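You operate a simulated robot arm through the tools that you are given. There is no shell and no other tool. Be economical: measure what you need, move in short steps, check, and stop when the job is done.

You run a simulated robot arm. Do the job below in one go: nothing can be reset, and whatever is moved stays where it is left.

JOB
Move the length from the yellow socket into the gland and tighten the nut.
Fine: free the stand lever and loosen the gland nut first; clamp the stand again once the length is in. Where these are worked on the way, their far stop is far enough and under half their travel is too little: gland nut, stand lever.

It is judged by the outcome, as a careful person would: the job done as asked, and still so three seconds after it is handed in. It fails if anything else is knocked over, pushed out of place, dropped, spilled or broken.

ROBOT AND FRAMES
A 7-joint arm with a two-finger parallel gripper, fixed in place. Base frame: the origin is at the foot of the arm, x ahead of it, y to its left, z up; the work surface is at about z = 850. Lengths are in mm, angles in rad, forces in N, time in s.
With the tool pointing down near the work surface it reaches from about 300 to 700 mm from the base axis. Its first joint turns from -1.152 to 1.152 rad. Payload 1.57 kg.
Tool frame: the origin (TCP) lies between the finger pads and is the grasp point; the fingertips stand 30 mm ahead of it; z points along the fingers, y is the line along which they close. The gripper opens to 110 mm. The fingers are 24 mm wide and 12 mm thick; the gripper's body (48 by 112 mm) begins 78 mm behind the TCP.
Orientation is that of the tool frame in the base frame, as a unit quaternion [w, x, y, z]. With the fingers straight down and closing along the base's y, the tool's x points along the base's -x, its y along +y and its z along -z.

CONTROLS
- The arm moves only by the tool send_rows. Its argument "series" is a list of rows, each an object of numbers (a shift or turn left out is 0, a gripper value left out holds the last): "ax", "ay", "az": the turn, a rotation vector about the tool's x, y, z in rad; "tx", "ty", "tz": the shift along the tool's x, y, z in mm; "fingers": the finger opening in mm, from 0 to 110. In form: [{"ax": .., "ay": .., "az": .., "tx": .., "ty": .., "tz": .., "fingers": ..}, ...]. A call has 1 to 8 rows; each row shifts and turns the commanded pose from where the row before left it, along the tool's axes as they then stand. Rows are played at 5 a second. More than 50 mm and 0.15 rad between two rows, or a gripper value outside its range, and nothing of the call is played. Where a pose cannot be reached the arm comes as near as it can. A force on the tool above 70 N (or 10 N above the force at the start of the call, whichever is more), or a blocked arm, ends the call early, and 0.2 s more pass. The fingers move at their own pace (about 108 mm/s each) and stop on an object; they squeeze with about 26 N. The grip force told is the motor's: it shows also when the fingers shut on nothing. Time passes only in rows, and 0.2 s behind the last, so rows that do not move let the fingers close. The reply holds the time, the measured pose of the TCP, the force on the tool along the base axes, the opening and the grip force, in the units named above and with some noise, with the torque about the TCP (base axes, N m) and any sound that the robot's microphone picked up, and new pictures: "views" is both (left out), scene, wrist or none.
- Cameras (640 x 400 px; columns grow to the right, rows downward): "scene" is fixed at [160, -385.4, 1410.5]; the picture's right is [0.83, -0.56, 0.00], its down [-0.29, -0.43, -0.86] and it looks along [0.48, 0.71, -0.52] (base axes); focal length 329 px, centre (320, 200). "wrist" rides on the gripper at [70, 16, -141] in the tool frame; the picture's right is [-0.23, 0.97, 0.00], its down [-0.86, -0.20, -0.48] and it looks along [-0.47, -0.11, 0.88] (tool axes); focal length 222 px, centre (320, 200).
- probe_pixels(camera, pixels): for up to 12 pixels [column, row] of the newest picture of that camera ("zoom" is the newest enlarged one), the place [x, y, z] in the base frame of the surface seen there, good to about 3 mm. No time passes.
- enlarge(camera, box): a new picture of the part [left, top, right, bottom] of that camera's present view, enlarged. No time passes.
- hand_in(): hands the job in; it is judged then, once.

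Work in short steps. Measure before you move; look again where a grasp or a placing could have gone wrong, and mend it. You have 80 turns and 200 pictures in all, those below and enlarged ones among them. Open the gripper and draw the arm clear of the work before you hand the job in, unless the task says otherwise; then end with one line.

The tools are called after "Call:" as a command line: name --argument value ..., lists and objects as JSON in quotes. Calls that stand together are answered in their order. send_rows: Moves the arm, as the interface text tells. Its arguments: {"type":"object","properties":{"series":{"type":"array"},"views":{"type":"string","enum":["both","scene","wrist","none"]}},"required":["series"]} The other tools are called the same way: probe_pixels (camera, pixels) gives the place of the surface under pixels of a picture; enlarge (camera, box) takes an enlarged picture of a part of a camera's view; hand_in () hands the job in.

At the start:

```text
time: 0.0
tool_pos: [463.5, 82.2, 1206.2]
ee_rot: [0.0, 0.0, 1.0, 0.0]
force: [-0.9, 0.5, 0.9]
moment: [-0.04, 0.02, -0.03]
width: 110.0
gripper_force: 0.1
```

scene: 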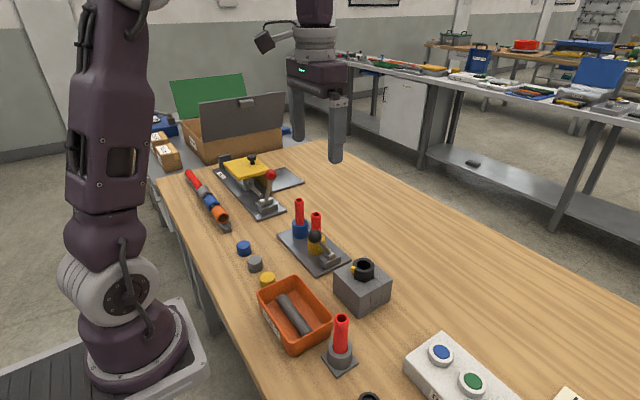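
wrist: 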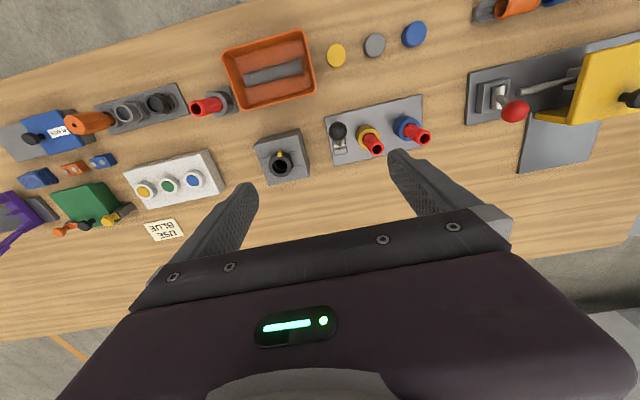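

The scene shows a stand near (315,245) with blue and yellow sockets and a lever, and a gland block at (362,285). I'll enlarge both for detail.

Call:
enlarge --camera "scene" --box '[260, 180, 420, 320]'

Call:
enlarge --camera "wrist" --box '[240, 80, 450, 200]'

```text
2.86 times, centred on (340, 250) of scene
```

zoom: 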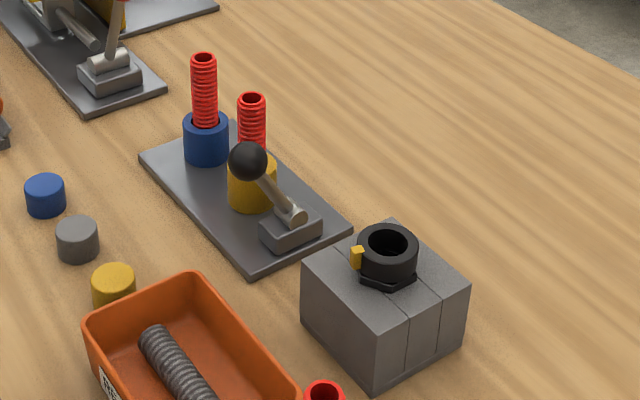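

```text
3.05 times, centred on (345, 140) of wrist
```

zoom: 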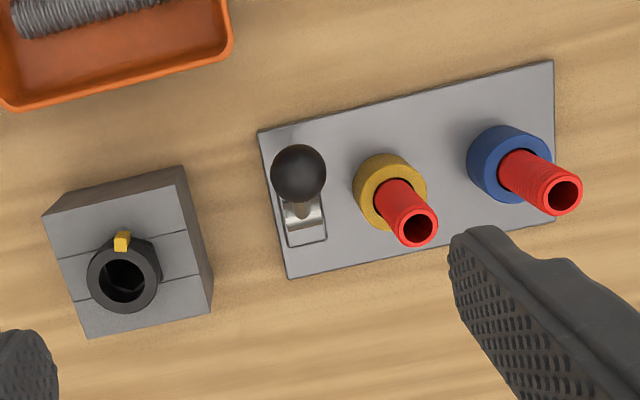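

I'll measure the lever ball, pivot, both sockets, the red lengths and the gland nut, starting with the wrist zoom.

Call:
probe_pixels --camera "zoom" --pixels '[[298, 170], [303, 212], [305, 235], [418, 225], [395, 195], [375, 165], [105, 255], [123, 241], [155, 283], [125, 312], [90, 280], [125, 285]]'

Call:
probe_pixels --camera "scene" --pixels '[[316, 235], [332, 252], [333, 262], [316, 214], [316, 226], [323, 246], [350, 268], [364, 276], [364, 262], [300, 210], [342, 265], [320, 243]]'

Call:
probe_pixels --camera "zoom" --pixels '[[289, 278], [258, 131], [553, 62], [553, 220], [403, 215], [435, 225], [45, 215], [180, 168], [210, 312], [90, 338], [400, 165], [545, 190]]'

```text
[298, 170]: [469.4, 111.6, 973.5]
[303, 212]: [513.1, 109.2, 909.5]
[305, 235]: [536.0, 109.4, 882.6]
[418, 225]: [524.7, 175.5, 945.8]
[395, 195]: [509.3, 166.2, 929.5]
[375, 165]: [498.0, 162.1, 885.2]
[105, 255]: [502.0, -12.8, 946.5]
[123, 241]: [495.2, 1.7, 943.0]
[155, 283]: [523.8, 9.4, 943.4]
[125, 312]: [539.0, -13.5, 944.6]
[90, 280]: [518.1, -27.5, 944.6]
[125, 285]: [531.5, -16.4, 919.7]
```

```text
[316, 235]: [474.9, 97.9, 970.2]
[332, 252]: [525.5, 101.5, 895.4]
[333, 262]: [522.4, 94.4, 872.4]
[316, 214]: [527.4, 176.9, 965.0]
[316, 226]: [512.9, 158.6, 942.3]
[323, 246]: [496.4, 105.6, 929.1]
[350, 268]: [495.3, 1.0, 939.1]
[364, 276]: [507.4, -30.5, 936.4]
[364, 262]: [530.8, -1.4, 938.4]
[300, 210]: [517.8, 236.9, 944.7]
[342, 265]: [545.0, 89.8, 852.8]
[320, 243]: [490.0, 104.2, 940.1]
```

```text
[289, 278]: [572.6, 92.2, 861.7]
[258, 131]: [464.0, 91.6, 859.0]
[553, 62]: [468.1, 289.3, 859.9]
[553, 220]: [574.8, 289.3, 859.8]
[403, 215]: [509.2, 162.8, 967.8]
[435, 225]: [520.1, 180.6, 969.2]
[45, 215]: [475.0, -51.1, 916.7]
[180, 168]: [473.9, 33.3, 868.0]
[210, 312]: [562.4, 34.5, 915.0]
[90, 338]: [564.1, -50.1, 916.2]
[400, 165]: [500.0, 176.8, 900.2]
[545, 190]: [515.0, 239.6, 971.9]
```

Lever ball is near (470,107,970) with its pivot near (538,105,880). The yellow length's axis is near (518,171), top about 968. The nut is centred near (519,-9), top about 944. I'll move down for a closer look.

Call:
send_rows --series '[{"tz": 40, "ty": 6}, {"tz": 40, "ty": 6}, {"tz": 40, "ty": 6}, {}]'

Call:
enlarge --camera "wrist" --box '[160, 60, 480, 260]'

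```text
time: 1.0
tool_pos: [461.5, 101.4, 1085.5]
ee_rot: [0.0, 0.0, 1.0, 0.0]
force: [-0.7, -0.3, -0.5]
moment: [-0.01, 0.0, -0.01]
width: 109.8
gripper_force: 0.0
```

scene: 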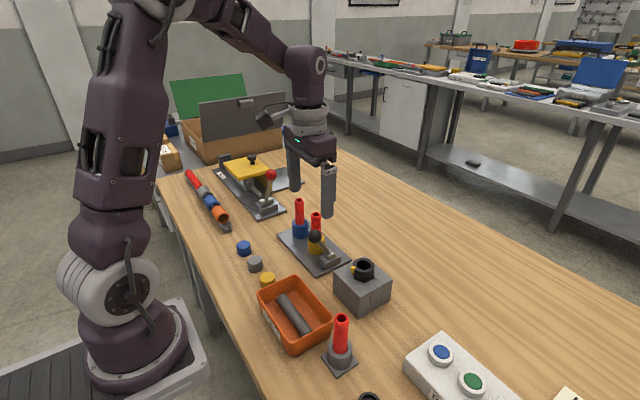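
wrist: 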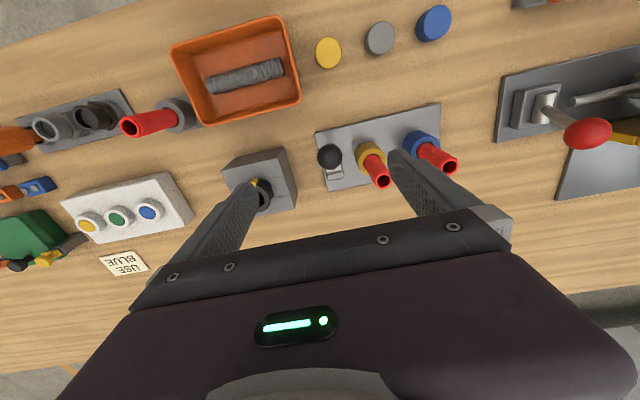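

```text
2.00 times, centred on (320, 160) of wrist
```

zoom: 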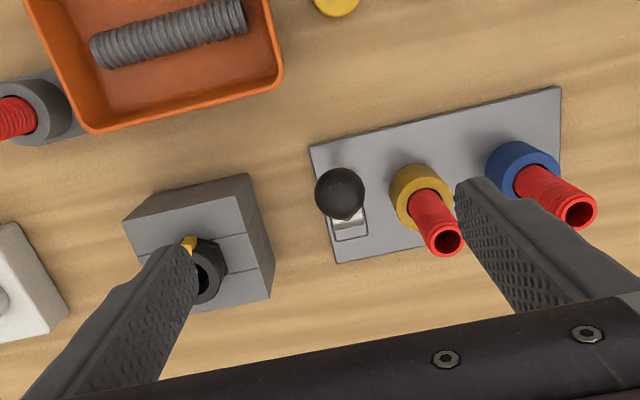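

The ball is at zoom (340,193) and the lever base at (348,222). I'll probe the ball's edges and surroundings for a grasp.

Call:
probe_pixels --camera "zoom" --pixels '[[340, 193], [318, 193], [362, 193], [340, 172], [347, 218], [347, 230], [332, 235], [367, 232], [430, 235], [462, 240], [446, 255], [415, 200]]'

Call:
enlarge --camera "scene" --box '[280, 190, 400, 310]'

```text
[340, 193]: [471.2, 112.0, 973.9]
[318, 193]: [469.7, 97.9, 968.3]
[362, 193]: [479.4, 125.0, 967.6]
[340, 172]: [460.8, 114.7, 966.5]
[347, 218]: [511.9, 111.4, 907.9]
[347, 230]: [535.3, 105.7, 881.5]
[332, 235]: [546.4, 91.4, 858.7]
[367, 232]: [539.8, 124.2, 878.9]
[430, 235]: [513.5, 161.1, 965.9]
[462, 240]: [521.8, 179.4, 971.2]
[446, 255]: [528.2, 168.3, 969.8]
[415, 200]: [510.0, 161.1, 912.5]
```

```text
3.33 times, centred on (340, 250) of scene
```

zoom: 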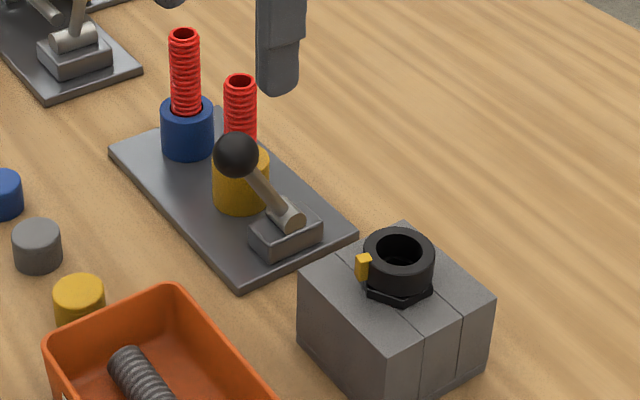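

The ball centre is about (474,111,962) with radius about 14. I'll narrow the fingers to 64 and come down over it.

Call:
send_rows --series '[{"tx": -12.5, "ty": 9.6, "fingers": 64}, {"tz": 40}, {"tz": 40}, {"tz": 40}, {}]'

```text
time: 2.2
tool_pos: [473.5, 108.8, 965.6]
ee_rot: [0.0, 0.001, 1.0, 0.0]
force: [-0.1, 0.1, 0.2]
moment: [-0.02, 0.01, -0.01]
width: 63.9
gripper_force: 0.1
```

scene: 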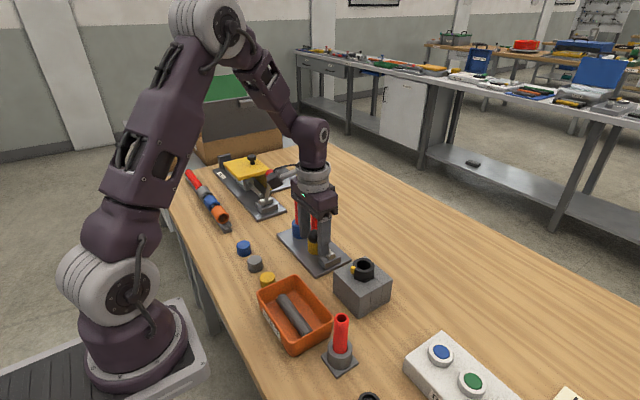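
wrist: 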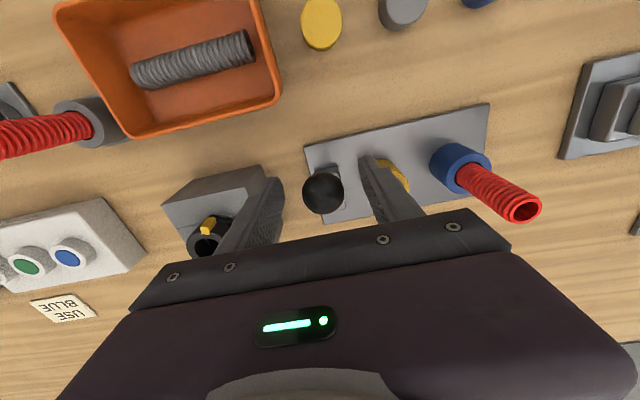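

The fingers straddle the ball at (322,193) in the wrist view. I'll close on it.

Call:
send_rows --series '[{"tz": 3, "fingers": 20}, {}, {}]' --views "wrist"

```text
time: 3.0
tool_pos: [475.2, 110.3, 963.2]
ee_rot: [0.001, 0.0, 1.0, 0.001]
force: [-5.5, 8.9, 17.8]
moment: [0.08, -0.12, 0.04]
width: 31.1
gripper_force: 39.9
```

wrist: 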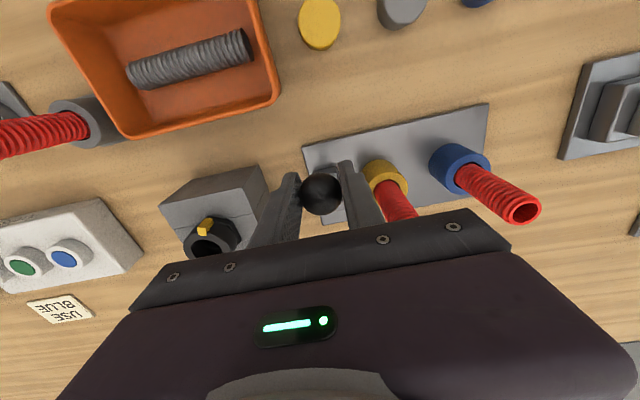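

The ball is gripped (width 31). I'll swing it along the arc over the pivot toward +x, watching the forces.

Call:
send_rows --series '[{"tx": -10, "tz": -6}, {"tx": -12.5, "tz": -5.6}, {"tx": -13, "tz": -3.8}, {}]' --views "both"

```text
time: 4.0
tool_pos: [510.3, 110.3, 978.6]
ee_rot: [-0.001, 0.001, 1.0, 0.0]
force: [-9.3, 17.1, -16.6]
moment: [0.09, 1.0, -0.03]
width: 30.9
gripper_force: 39.5
```

scene: 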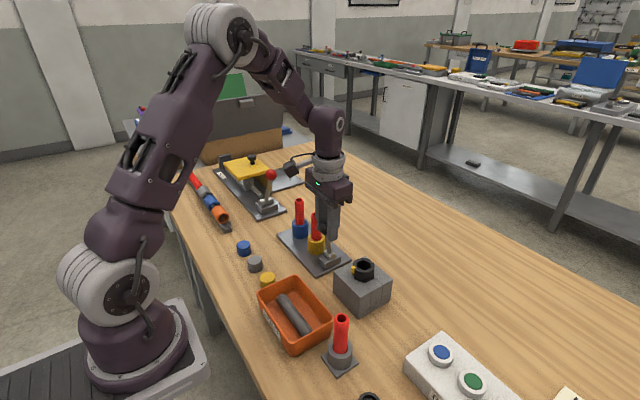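
wrist: 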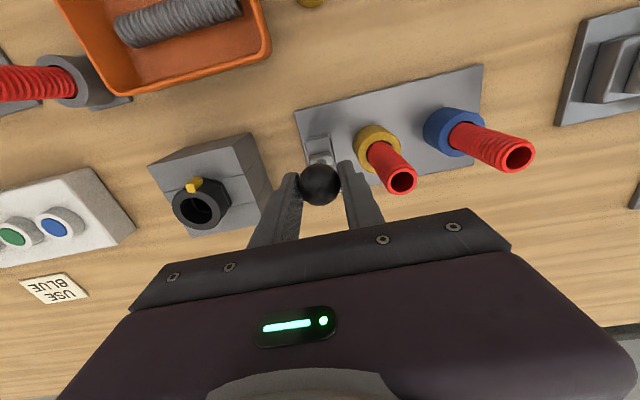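

The lever follows; the downward pull of 17 N means the real arc is slightly lower. I'll continue with a lower path.

Call:
send_rows --series '[{"tx": -13, "tz": 1.0, "ty": 1}, {"tx": -13, "tz": 1}, {"tx": -12, "tz": 3}, {}]' --views "wrist"

```text
time: 5.0
tool_pos: [549.7, 110.4, 975.3]
ee_rot: [0.001, 0.0, 1.0, 0.0]
force: [-10.4, 5.0, 9.1]
moment: [-0.02, 1.21, 0.0]
width: 30.9
gripper_force: 39.7
```

wrist: 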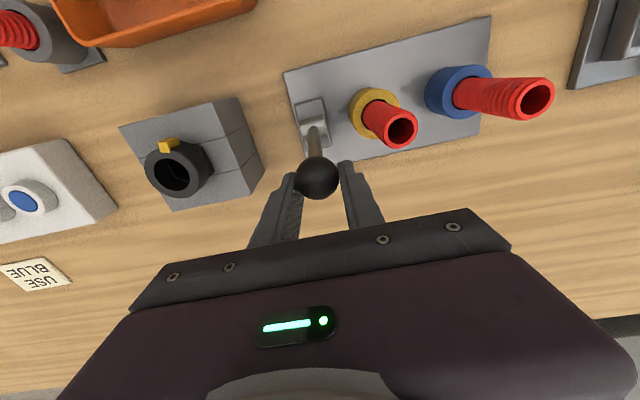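

Lever is past the top, about 12° toward +x, with moderate forces. Continuing down the arc.

Call:
send_rows --series '[{"tx": -13, "tz": 4}, {"tx": -12, "tz": 5.5}, {"tx": -10, "tz": 6}, {}]' --views "wrist"

```text
time: 6.0
tool_pos: [584.5, 110.3, 959.2]
ee_rot: [0.001, 0.001, 1.0, 0.001]
force: [0.8, 0.2, 0.2]
moment: [-0.03, 0.01, -0.03]
width: 20.0
gripper_force: 0.2
```

wrist: 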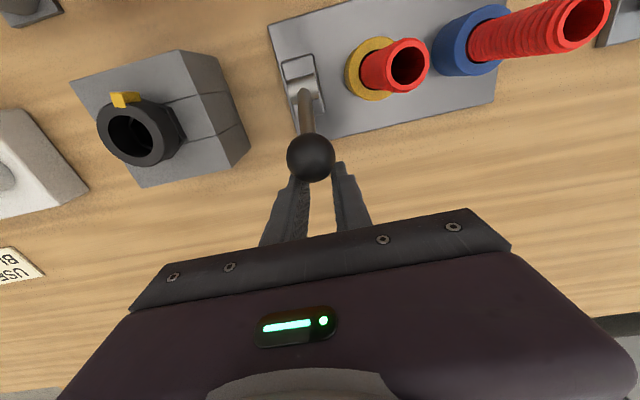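

The fingers slipped off the ball and the gripper shut to 20; the lever probably met its stop. I'll measure the ball.

Call:
probe_pixels --camera "wrist" --pixels '[[310, 155], [290, 155], [332, 155], [305, 112], [408, 62], [375, 62], [430, 62], [135, 130], [100, 130], [172, 130]]'

Call:
enlarge --camera "scene" --box '[280, 190, 400, 310]'

```text
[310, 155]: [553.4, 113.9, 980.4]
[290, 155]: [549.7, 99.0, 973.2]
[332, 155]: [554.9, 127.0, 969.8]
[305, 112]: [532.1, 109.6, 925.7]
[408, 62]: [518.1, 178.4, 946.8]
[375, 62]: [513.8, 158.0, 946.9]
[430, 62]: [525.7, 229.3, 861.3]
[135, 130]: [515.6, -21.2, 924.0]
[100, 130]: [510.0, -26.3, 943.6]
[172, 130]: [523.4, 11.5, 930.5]
```

```text
3.33 times, centred on (340, 250) of scene
```

zoom: 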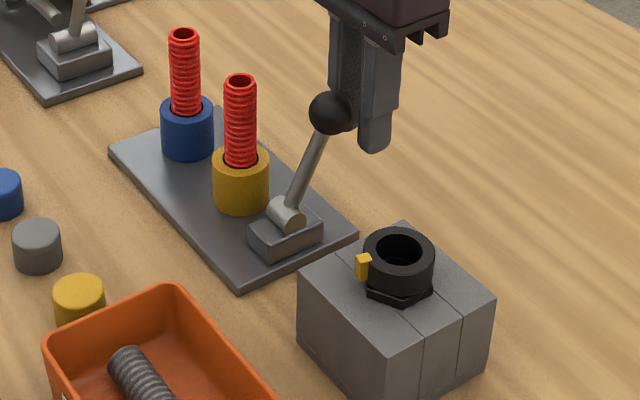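

The ball is now near (555,112,967), about 15° past vertical. To see if that is the stop, I'll lift, close the fingers, and push the ball from its -x side.

Call:
send_rows --series '[{"tx": -10, "fingers": 0}, {"tz": -45}, {"tz": -15}, {"tx": 40}, {"tx": 38}, {"tz": 40}, {"tz": 10}, {}]' --views "both"

```text
time: 7.8
tool_pos: [515.7, 110.7, 966.4]
ee_rot: [0.001, 0.001, 1.0, 0.001]
force: [0.0, 0.2, -0.4]
moment: [-0.01, 0.0, 0.02]
width: 0.2
gripper_force: 21.9
```

scene: 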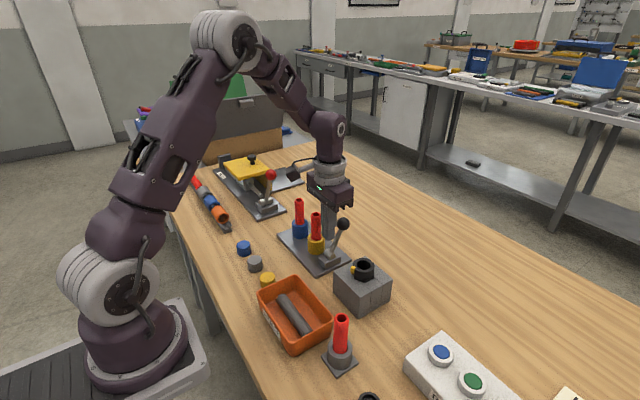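
wrist: 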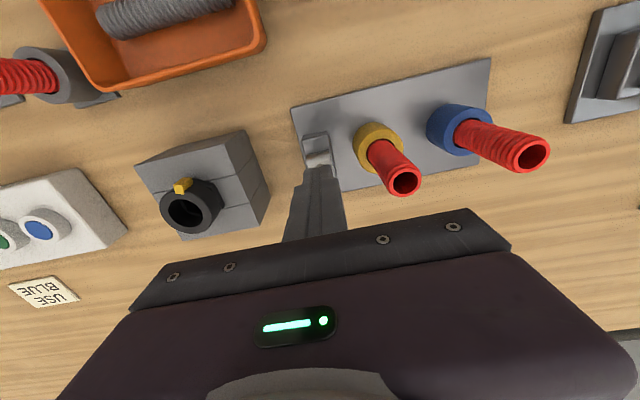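

I'll push toward +x in small steps.

Call:
send_rows --series '[{"tx": -6}, {"tx": -6}, {"tx": -4}, {"tx": -4}, {"tx": -3}, {"tx": -3}, {}]' --views "scene"

Call:
enlarge --camera "scene" --box '[280, 190, 400, 310]'

```text
time: 9.2
tool_pos: [532.3, 111.0, 966.9]
ee_rot: [-0.013, 0.0, 1.0, -0.002]
force: [-21.2, 0.1, 22.6]
moment: [-0.13, 0.38, 0.02]
width: 0.3
gripper_force: 22.1
stopped in row 6: the force on the tool passed its limit at 74 N (the readings are from after the stop); the commanded pose is now the measured one
```

scene: 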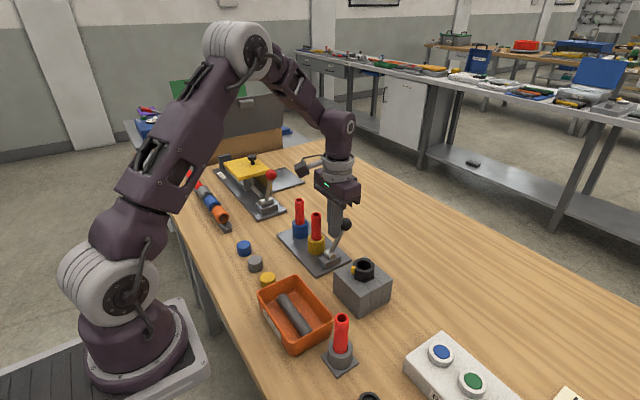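

```text
3.33 times, centred on (340, 250) of scene
```

zoom: 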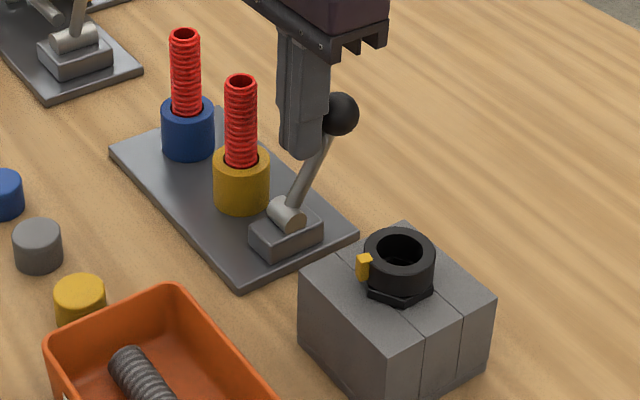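

The lever is hard against its stop (74 N at about 15° past vertical), so the stand is free. I'll back off, correct the small tilt, raise, and go above the gland nut with a good view.

Call:
send_rows --series '[{"tx": 10, "ay": -0.026, "ax": -0.003}, {"tz": -45}, {"tz": -40}, {"ty": -40, "fingers": 80}, {"ty": -40}, {"ty": -40}, {"tx": 2}, {}]'

Call:
enlarge --camera "wrist" --box '[240, 80, 440, 220]'

Call:
enlarge --camera "scene" --box '[320, 210, 400, 270]'

```text
time: 11.0
tool_pos: [521.7, -8.2, 1051.1]
ee_rot: [0.001, 0.0, 1.0, 0.001]
force: [0.1, 0.1, 0.6]
moment: [-0.06, -0.01, 0.0]
width: 80.0
gripper_force: 0.1
```

scene: 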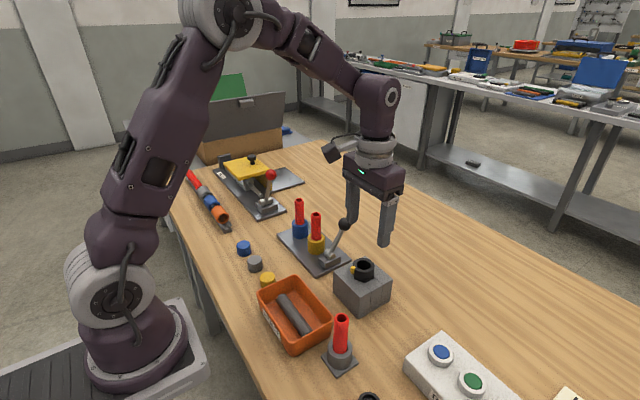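
wrist: 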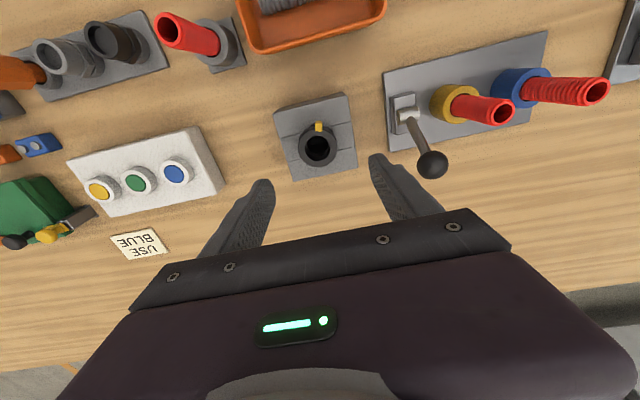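

```text
2.86 times, centred on (340, 150) of wrist
```

zoom: 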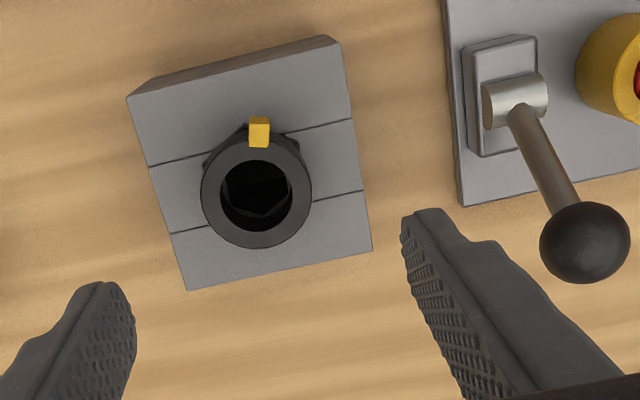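

```text
6.67 times, centred on (360, 240) of scene
```

zoom: 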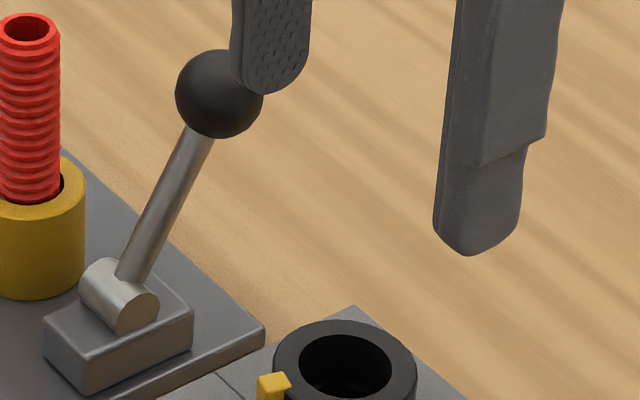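

Next, the exact ring geometry from the wrist view (ring centre near (317,148)), along with the ring and hex heights.

Call:
probe_pixels --camera "wrist" --pixels '[[301, 148], [335, 148], [318, 165], [319, 134], [318.5, 123], [318.5, 127], [305, 138], [330, 160], [317, 148], [310, 160], [300, 170], [345, 125]]'

Call:
enlarge --camera "scene" --box '[330, 250, 400, 310]'

```text
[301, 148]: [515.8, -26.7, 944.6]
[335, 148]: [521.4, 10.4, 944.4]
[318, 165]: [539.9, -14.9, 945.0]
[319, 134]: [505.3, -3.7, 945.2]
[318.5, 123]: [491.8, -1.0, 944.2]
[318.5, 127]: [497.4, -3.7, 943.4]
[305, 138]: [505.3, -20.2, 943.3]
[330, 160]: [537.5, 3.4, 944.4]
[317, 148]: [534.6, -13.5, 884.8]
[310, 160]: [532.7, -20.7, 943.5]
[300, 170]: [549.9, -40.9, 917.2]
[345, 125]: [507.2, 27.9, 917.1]
```

```text
6.67 times, centred on (365, 280) of scene
```

zoom: 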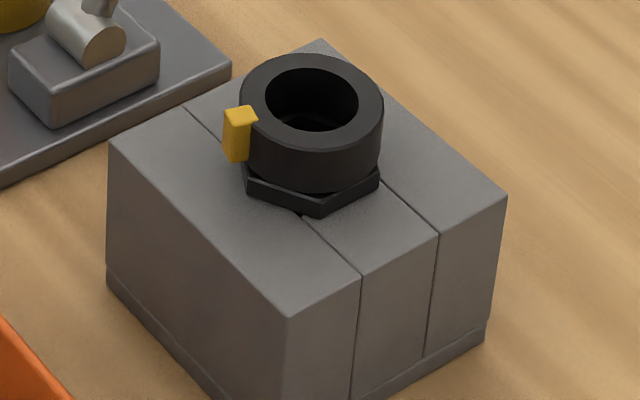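

The nut's centre is (520,-8.5), radius about 19–20, ring z 925–945, tab at (494,-2). I'll descend so the tips sit at about z=927, then grip along y.

Call:
send_rows --series '[{"tx": 1.5, "tz": 40}, {"tz": 40}, {"tz": 14}, {"fingers": 30}, {}, {}]' --views "both"

```text
time: 12.4
tool_pos: [521.8, -9.6, 957.5]
ee_rot: [0.001, 0.0, 1.0, 0.0]
force: [-5.5, -20.8, -5.7]
moment: [-0.04, -0.39, 0.07]
width: 42.8
gripper_force: 44.9
```

scene: 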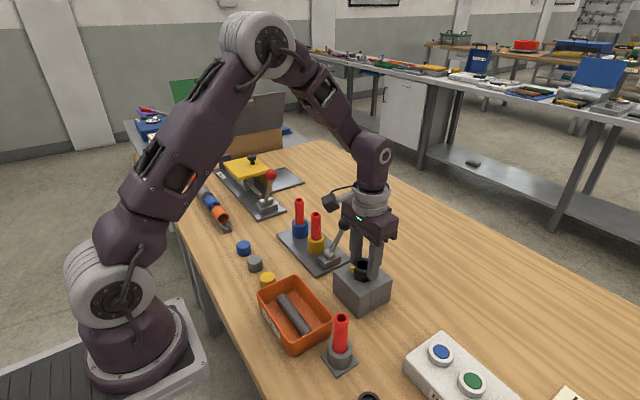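
wrist: 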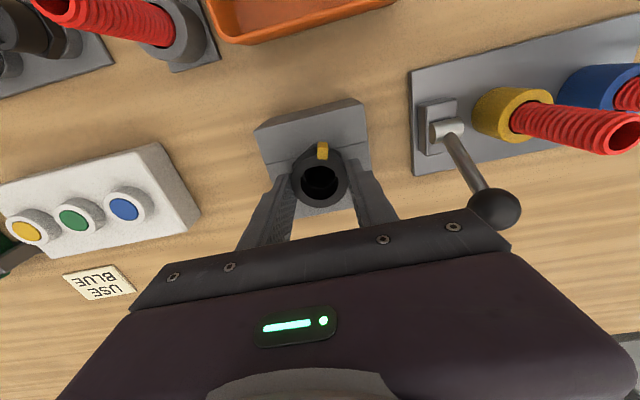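

The nut is gripped (42.8 wide). I'll turn it counter-clockwise seen from above (az negative), with a 1 mm shift to -y to relax the side force.

Call:
send_rows --series '[{"ty": -1}, {"az": -0.1}, {"az": -0.1}, {"az": -0.1}, {}]' --views "wrist"

```text
time: 13.6
tool_pos: [521.0, -10.2, 956.7]
ee_rot: [0.002, -0.149, 0.989, 0.001]
force: [-2.1, -19.1, -8.9]
moment: [-0.64, -0.28, 0.03]
width: 41.5
gripper_force: 45.0
```

wrist: 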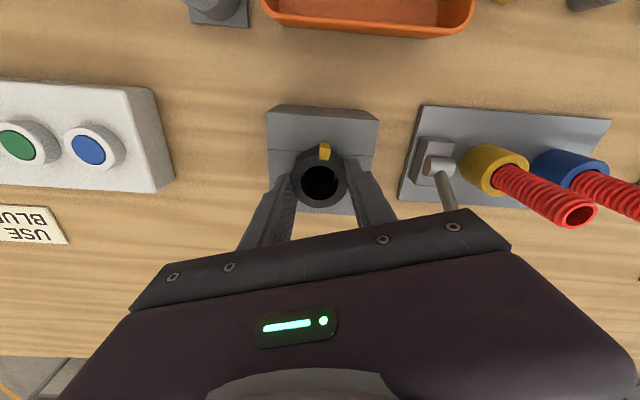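

The tab turns with the gripper and the block stays put. Continuing.

Call:
send_rows --series '[{"az": -0.12}, {"az": -0.12}, {"az": -0.12}, {"az": -0.12}, {"az": -0.12}, {}]' --views "wrist"

```text
time: 15.0
tool_pos: [520.1, -9.2, 957.8]
ee_rot: [0.002, -0.435, 0.9, -0.001]
force: [1.3, -4.8, -0.7]
moment: [0.17, 0.76, 0.01]
width: 41.3
gripper_force: 44.8
```

wrist: 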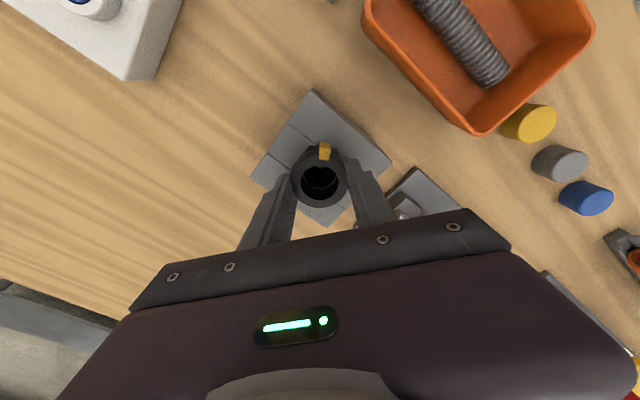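

Still turning freely at 0.9 rad total, so I continue toward the stop.

Call:
send_rows --series '[{"az": -0.12}, {"az": -0.12}, {"az": -0.12}, {"az": -0.12}, {"az": -0.12}, {"az": -0.12}, {}]' --views "wrist"

```text
time: 16.6
tool_pos: [519.5, -8.5, 958.1]
ee_rot: [-0.001, 0.726, -0.688, 0.0]
force: [-17.3, 8.8, 0.5]
moment: [1.38, 1.08, -0.01]
width: 41.6
gripper_force: 45.3
```

wrist: 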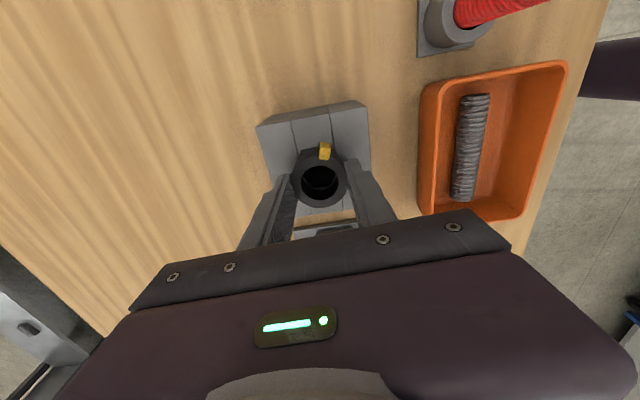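

1.62 rad done and the tab still follows. Continuing, with a small relaxing shift.

Call:
send_rows --series '[{"az": -0.12, "ty": 1}, {"az": -0.12}, {"az": -0.12}, {"az": -0.12}, {"az": -0.12}, {"az": -0.12}, {}]' --views "both"

```text
time: 18.2
tool_pos: [520.4, -11.1, 957.8]
ee_rot: [-0.001, 0.921, -0.389, 0.002]
force: [-5.2, -4.4, 7.5]
moment: [-0.49, 0.85, -0.73]
width: 44.6
gripper_force: 44.9
```

scene: 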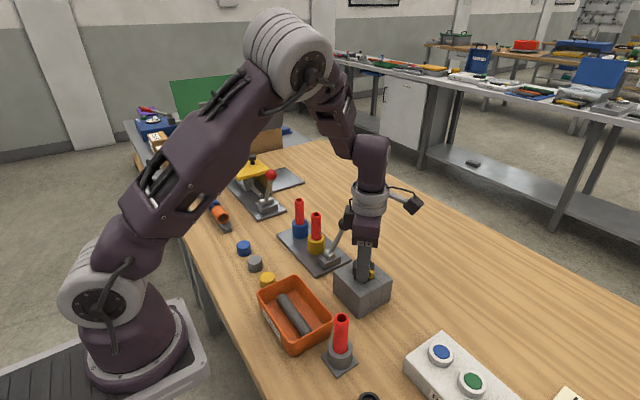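
wrist: 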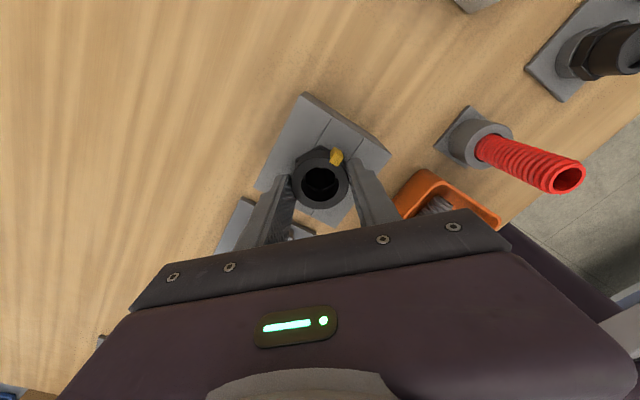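

The tab has now slid relative to the fingers and the z moment rose to 0.73 N·m, so the nut is at its loose stop. I'll open, lift and unwind.

Call:
send_rows --series '[{"fingers": 84}, {}, {"tz": -40}, {"tz": -45}, {"az": 0.14}, {"az": 0.14}, {"az": 0.14}, {"az": 0.14}]' --views "wrist"

Call:
enlarge --camera "scene" --box '[290, 190, 400, 310]'

```text
time: 20.0
tool_pos: [519.0, -9.9, 1042.3]
ee_rot: [-0.001, 0.776, -0.63, 0.002]
force: [0.2, 0.5, 0.0]
moment: [0.0, -0.02, 0.0]
width: 84.0
gripper_force: 0.0
```

wrist: 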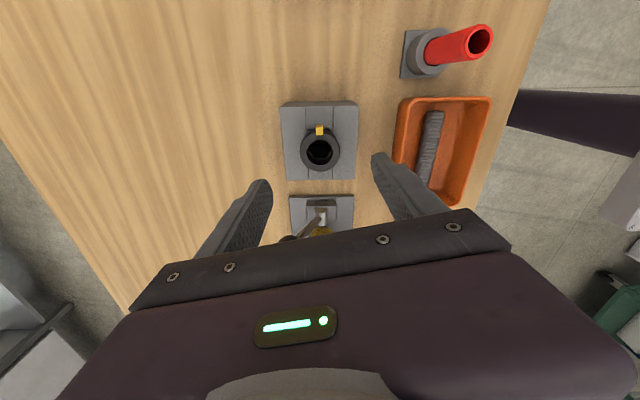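

```text
3.33 times, centred on (345, 250) of scene
```

zoom: 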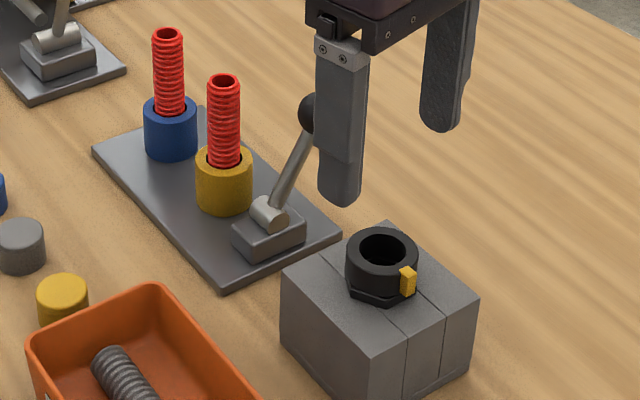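

The nut's tab moved from 166° to about 268° (about 1.8 rad). I'll unwind the remaining 1.777 rad.

Call:
send_rows --series '[{"az": 0.14, "tz": -20}, {"az": 0.14, "tz": -10}, {"az": 0.14}, {"az": 0.14}, {"az": 0.14}, {"az": 0.14}, {"az": 0.14}, {"az": 0.14}]' --views "none"

Call:
send_rows --series '[{"az": 0.14}, {"az": 0.14}, {"az": 0.14}, {"az": 0.14}, {"az": 0.097}, {"ty": 45, "fingers": 60}, {"ty": 45}, {}]' --views "wrist"

```text
time: 21.8
tool_pos: [519.0, -9.6, 1072.4]
ee_rot: [0.002, -0.323, 0.946, 0.0]
force: [0.4, 0.1, -0.6]
moment: [-0.01, 0.01, 0.03]
width: 83.9
gripper_force: 0.1
```

```text
time: 23.6
tool_pos: [516.6, 81.5, 1074.2]
ee_rot: [0.002, -0.002, 1.0, 0.001]
force: [-1.0, -0.1, -0.4]
moment: [0.01, 0.02, -0.02]
width: 59.8
gripper_force: 0.0
```

wrist: 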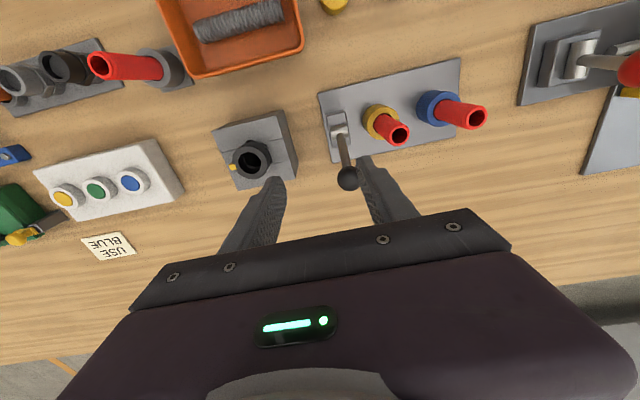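

Next is the yellow-socket length at wrist (398,132). I'll measure its rim to centre the grasp.

Call:
enlarge --camera "wrist" --box '[330, 70, 500, 170]'

Call:
probe_pixels --camera "wrist" --pixels '[[390, 132], [408, 132], [398, 123], [398, 142], [390, 120], [380, 110], [366, 118], [380, 140], [398, 118], [392, 126]]'

```text
3.76 times, centred on (415, 120) of wrist
```

zoom: 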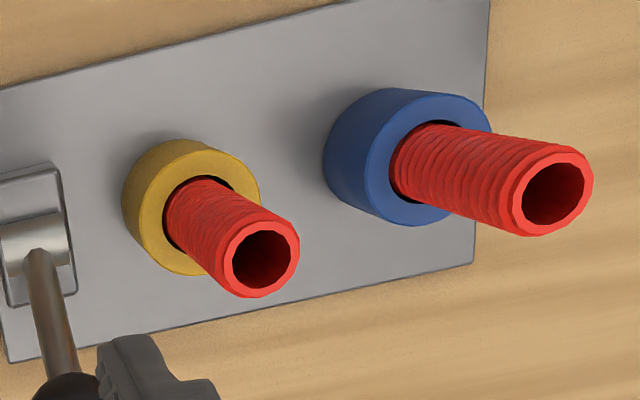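

```text
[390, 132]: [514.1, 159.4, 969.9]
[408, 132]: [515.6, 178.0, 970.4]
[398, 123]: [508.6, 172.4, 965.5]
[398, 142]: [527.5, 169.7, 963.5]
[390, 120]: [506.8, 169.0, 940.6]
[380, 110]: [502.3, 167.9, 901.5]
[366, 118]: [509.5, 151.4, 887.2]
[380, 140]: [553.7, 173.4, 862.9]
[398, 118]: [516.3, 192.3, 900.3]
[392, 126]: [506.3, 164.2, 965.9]
```

The rim centre computes to about (518.5,169), top z about 969, diameter about 22. I'll move above it and descend to TCP z≈970 with a 50 mm opening.

Call:
send_rows --series '[{"ty": 44, "tx": -1, "fingers": 50}, {"ty": 43.5, "tx": -1}, {"tz": 40}, {"tz": 20}, {}]' --views "wrist"

```text
time: 24.8
tool_pos: [520.3, 170.0, 1013.4]
ee_rot: [0.001, -0.002, 1.0, 0.001]
force: [0.1, 0.1, -0.6]
moment: [0.01, -0.01, -0.02]
width: 50.1
gripper_force: 0.1
```

wrist: 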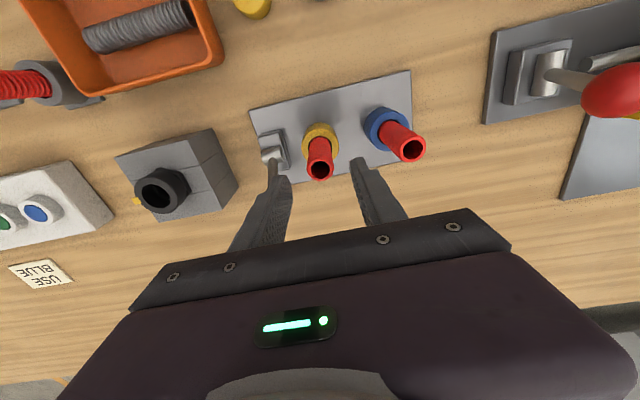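

The fingers straddle the tube evenly. I'll descend to z≈971 and close.

Call:
send_rows --series '[{"tz": 25, "tx": 1}, {"tz": 17}, {}, {"fingers": 10}, {}, {}]' --views "both"

```text
time: 26.2
tool_pos: [521.2, 169.3, 970.7]
ee_rot: [0.002, -0.002, 1.0, 0.0]
force: [-0.1, 1.0, 0.1]
moment: [0.03, 0.03, 0.01]
width: 21.6
gripper_force: 25.8
```

scene: 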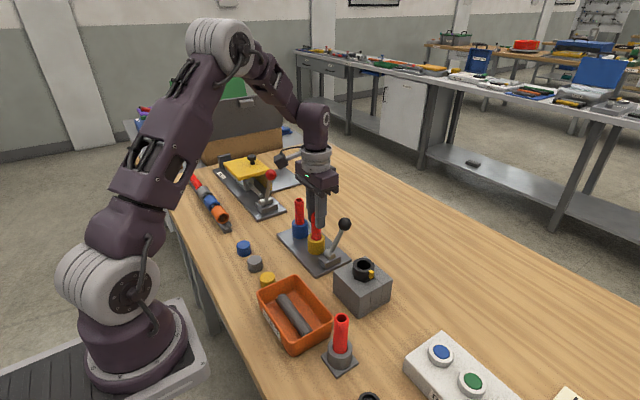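
wrist: 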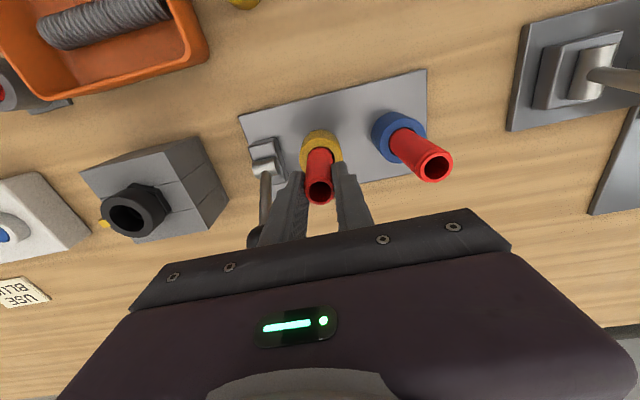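

The tube is held (21.6 wide). I'll lift slowly and check the force.

Call:
send_rows --series '[{"tz": -8}, {"tz": -12}, {"tz": -20}, {}]' --views "scene"

Call:
enlarge --camera "scene" --box '[270, 170, 390, 290]'

```text
time: 27.2
tool_pos: [519.9, 169.5, 1011.3]
ee_rot: [0.002, -0.003, 1.0, 0.001]
force: [-0.5, 0.3, -0.7]
moment: [0.02, 0.0, 0.02]
width: 21.7
gripper_force: 25.8
```

scene: 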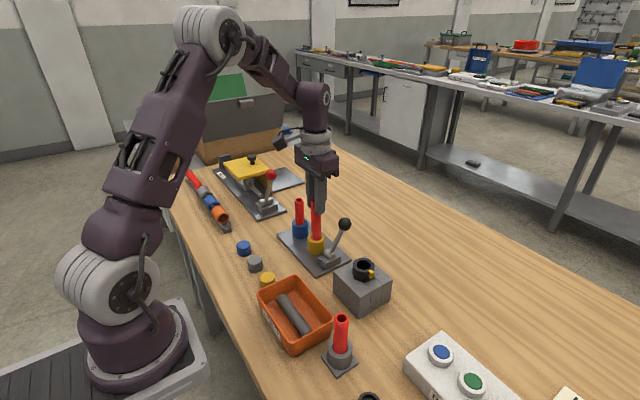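

```text
3.33 times, centred on (330, 230) of scene
```

zoom: 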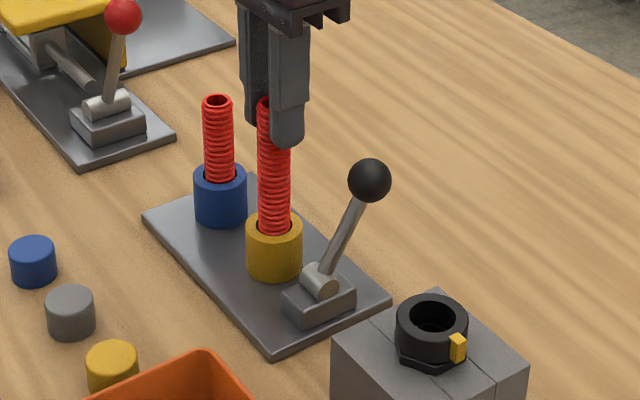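

It rises freely. I'll lift further until the bottom is out.

Call:
send_rows --series '[{"tz": -35}, {"tz": -35}, {}]' --views "scene"

Call:
enlarge --camera "scene" --box '[260, 130, 400, 270]'

```text
time: 28.0
tool_pos: [520.0, 168.7, 1080.4]
ee_rot: [0.002, -0.002, 1.0, 0.001]
force: [-0.1, 0.8, 0.0]
moment: [-0.01, -0.03, -0.01]
width: 21.6
gripper_force: 26.3
```

scene: 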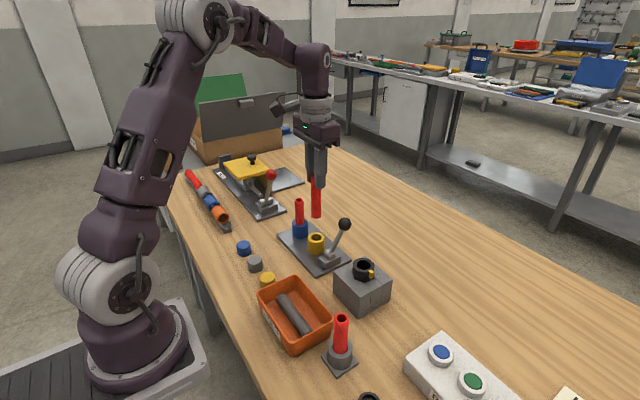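

```text
2.86 times, centred on (330, 200) of scene
```

zoom: 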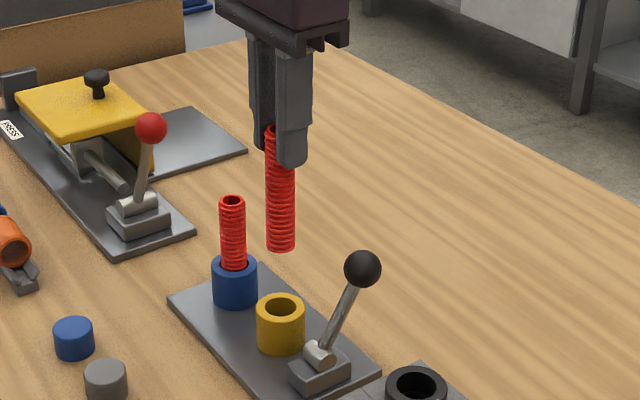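

The length is out. I'll probe its bottom end.

Call:
probe_pixels --camera "zoom" --pixels '[[281, 247], [281, 235], [281, 200], [270, 140], [270, 200], [292, 200], [270, 240], [292, 240]]'

```text
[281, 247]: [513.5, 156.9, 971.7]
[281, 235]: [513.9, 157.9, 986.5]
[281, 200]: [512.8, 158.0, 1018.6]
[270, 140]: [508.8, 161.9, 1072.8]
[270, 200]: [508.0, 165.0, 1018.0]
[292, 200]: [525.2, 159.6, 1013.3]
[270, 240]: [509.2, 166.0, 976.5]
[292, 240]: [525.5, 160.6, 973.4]
```

The bottom is about 110 mm below the TCP (length about 109), hanging straight. The nut centre from grip readings and image is about (518.7,-10.4). I'll raise 25 mm and carry it across.

Call:
send_rows --series '[{"tz": -25}, {"ty": -45}, {"ty": -45}, {"ty": -45}, {"ty": -44}, {}]' --views "both"

Call:
enlarge --camera "scene" --box '[310, 180, 430, 310]'

Call:
enlarge --camera "wrist" --box '[260, 90, 400, 220]'

```text
time: 29.4
tool_pos: [518.0, -11.4, 1103.0]
ee_rot: [0.002, -0.002, 1.0, 0.0]
force: [-0.2, 0.0, -0.1]
moment: [0.02, 0.03, 0.02]
width: 21.7
gripper_force: 25.7
```

scene: 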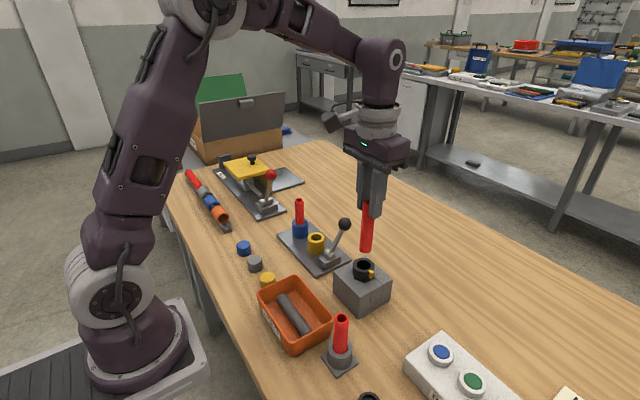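
wrist: 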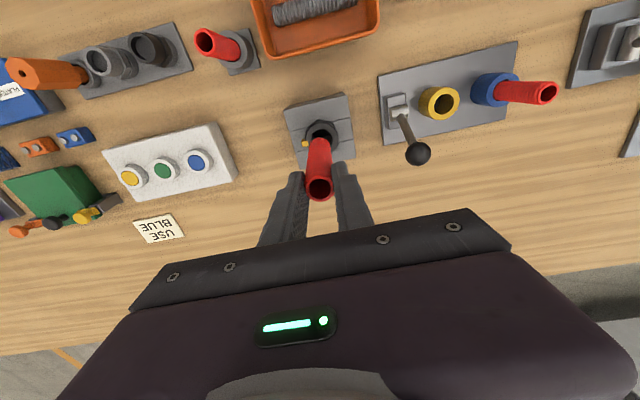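

```text
3.08 times, centred on (370, 245) of scene
```

zoom: 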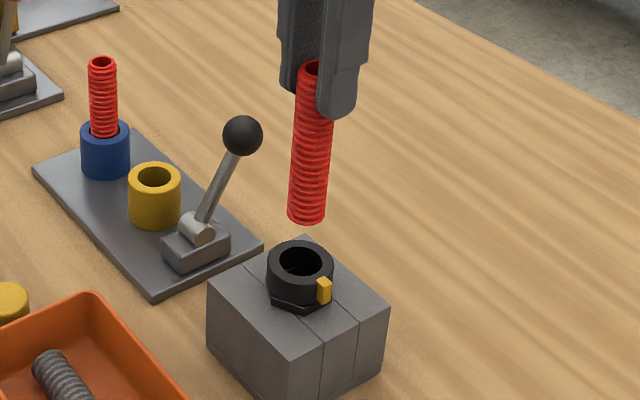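

```text
3.08 times, centred on (330, 155) of wrist
```

zoom: 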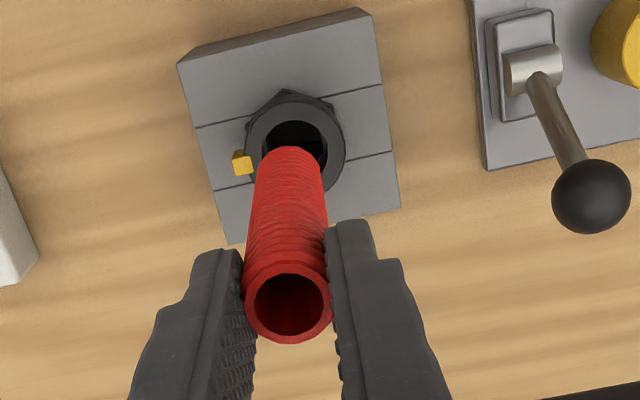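

In both views the tube bottom lines up with the nut bore to about 1 mm. I'll descend until the bottom is just above the nut and recheck.

Call:
send_rows --series '[{"tz": 25}, {"tz": 15}, {}]' --views "both"

Call:
enlarge --camera "scene" --box '[330, 210, 400, 280]'

Call:
enlarge --camera "wrist" --box '[270, 100, 380, 210]'

```text
time: 30.2
tool_pos: [519.6, -11.6, 1064.6]
ee_rot: [0.002, -0.002, 1.0, 0.001]
force: [-0.1, -0.3, -1.0]
moment: [0.01, -0.01, -0.02]
width: 21.5
gripper_force: 26.1
```

scene: 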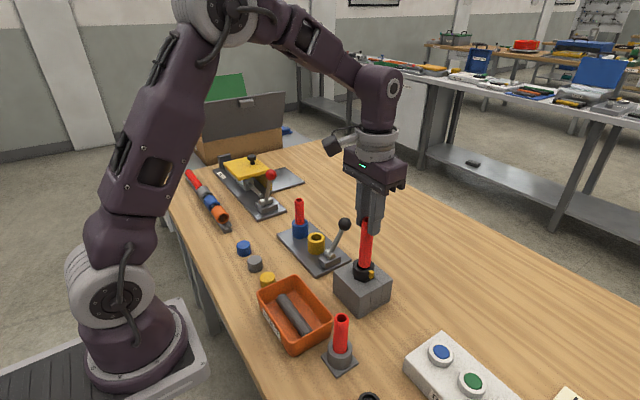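
wrist: 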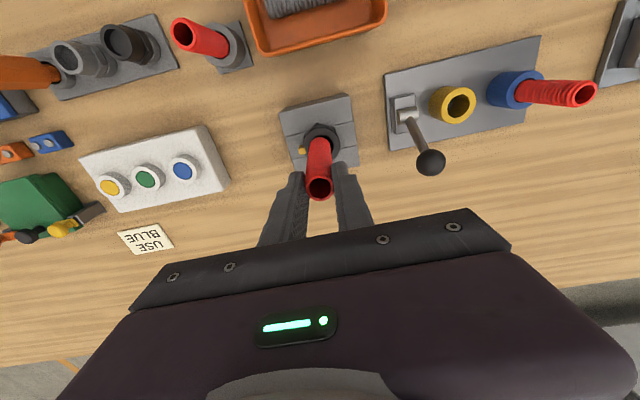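

```text
5.71 times, centred on (365, 245) of scene
```

zoom: 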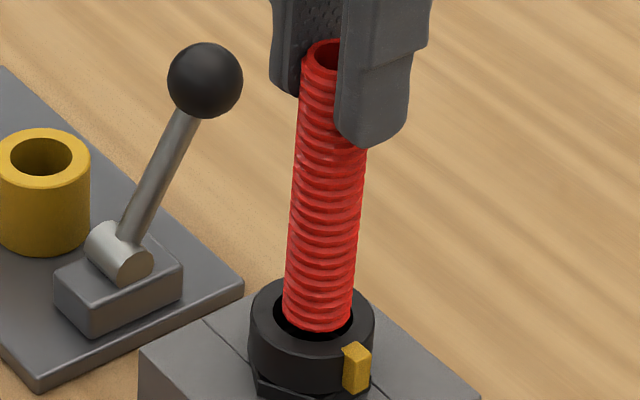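

```text
3.64 times, centred on (325, 155) of wrist
```

zoom: 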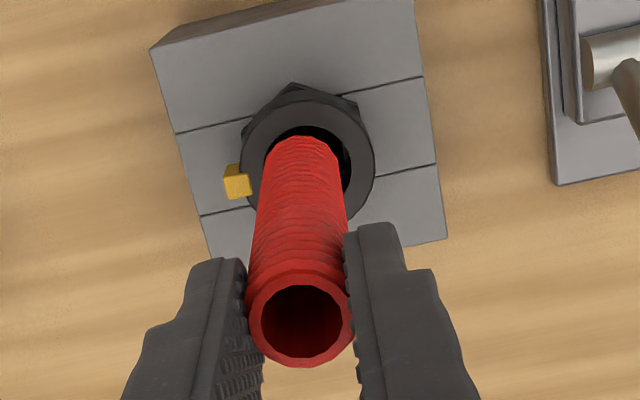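

The tube bottom is about 9 mm above the nut and sits about 1.5 mm too far toward -y (wrist: tube centre 303 vs ring centre 308). I'll shift +1.5 in y and lower slowly.

Call:
send_rows --series '[{"ty": 1.6}, {"tz": 6}, {"tz": 6}, {"tz": 5}, {}]' --views "both"

Call:
enlarge --camera "scene" --box '[330, 210, 400, 280]'

```text
time: 31.4
tool_pos: [519.6, -10.1, 1048.8]
ee_rot: [0.001, -0.002, 1.0, 0.001]
force: [-0.7, 0.4, -0.1]
moment: [0.0, -0.01, -0.02]
width: 21.7
gripper_force: 25.5
```

scene: 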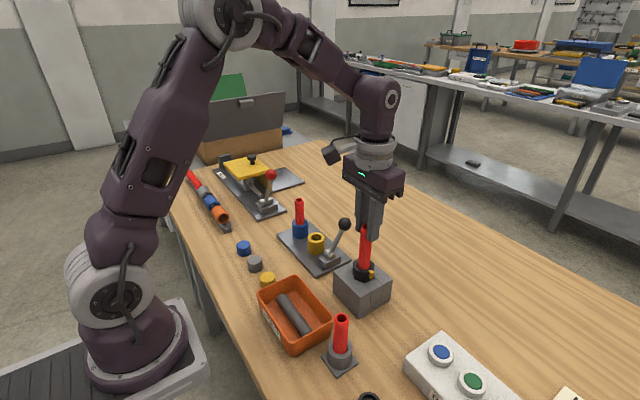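
wrist: 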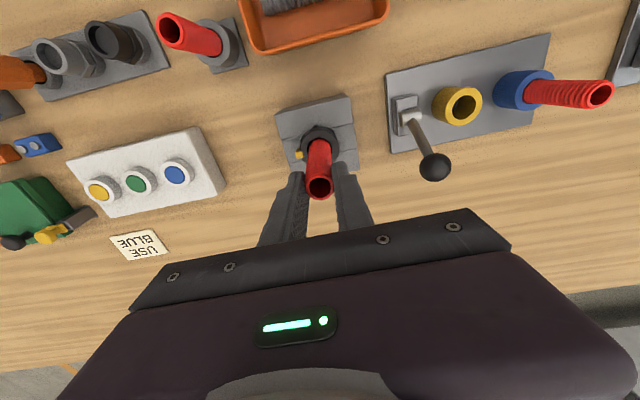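

```text
5.71 times, centred on (365, 245) of scene
```

zoom: 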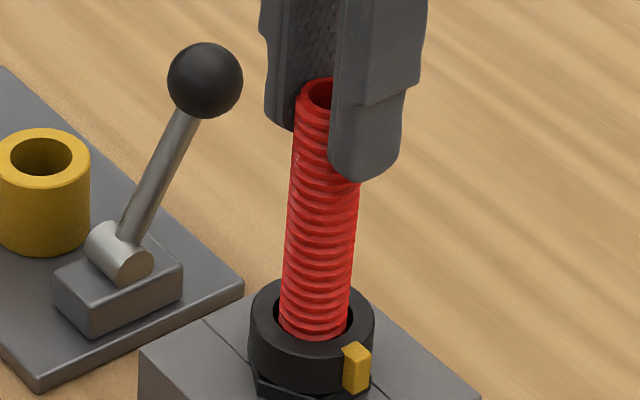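

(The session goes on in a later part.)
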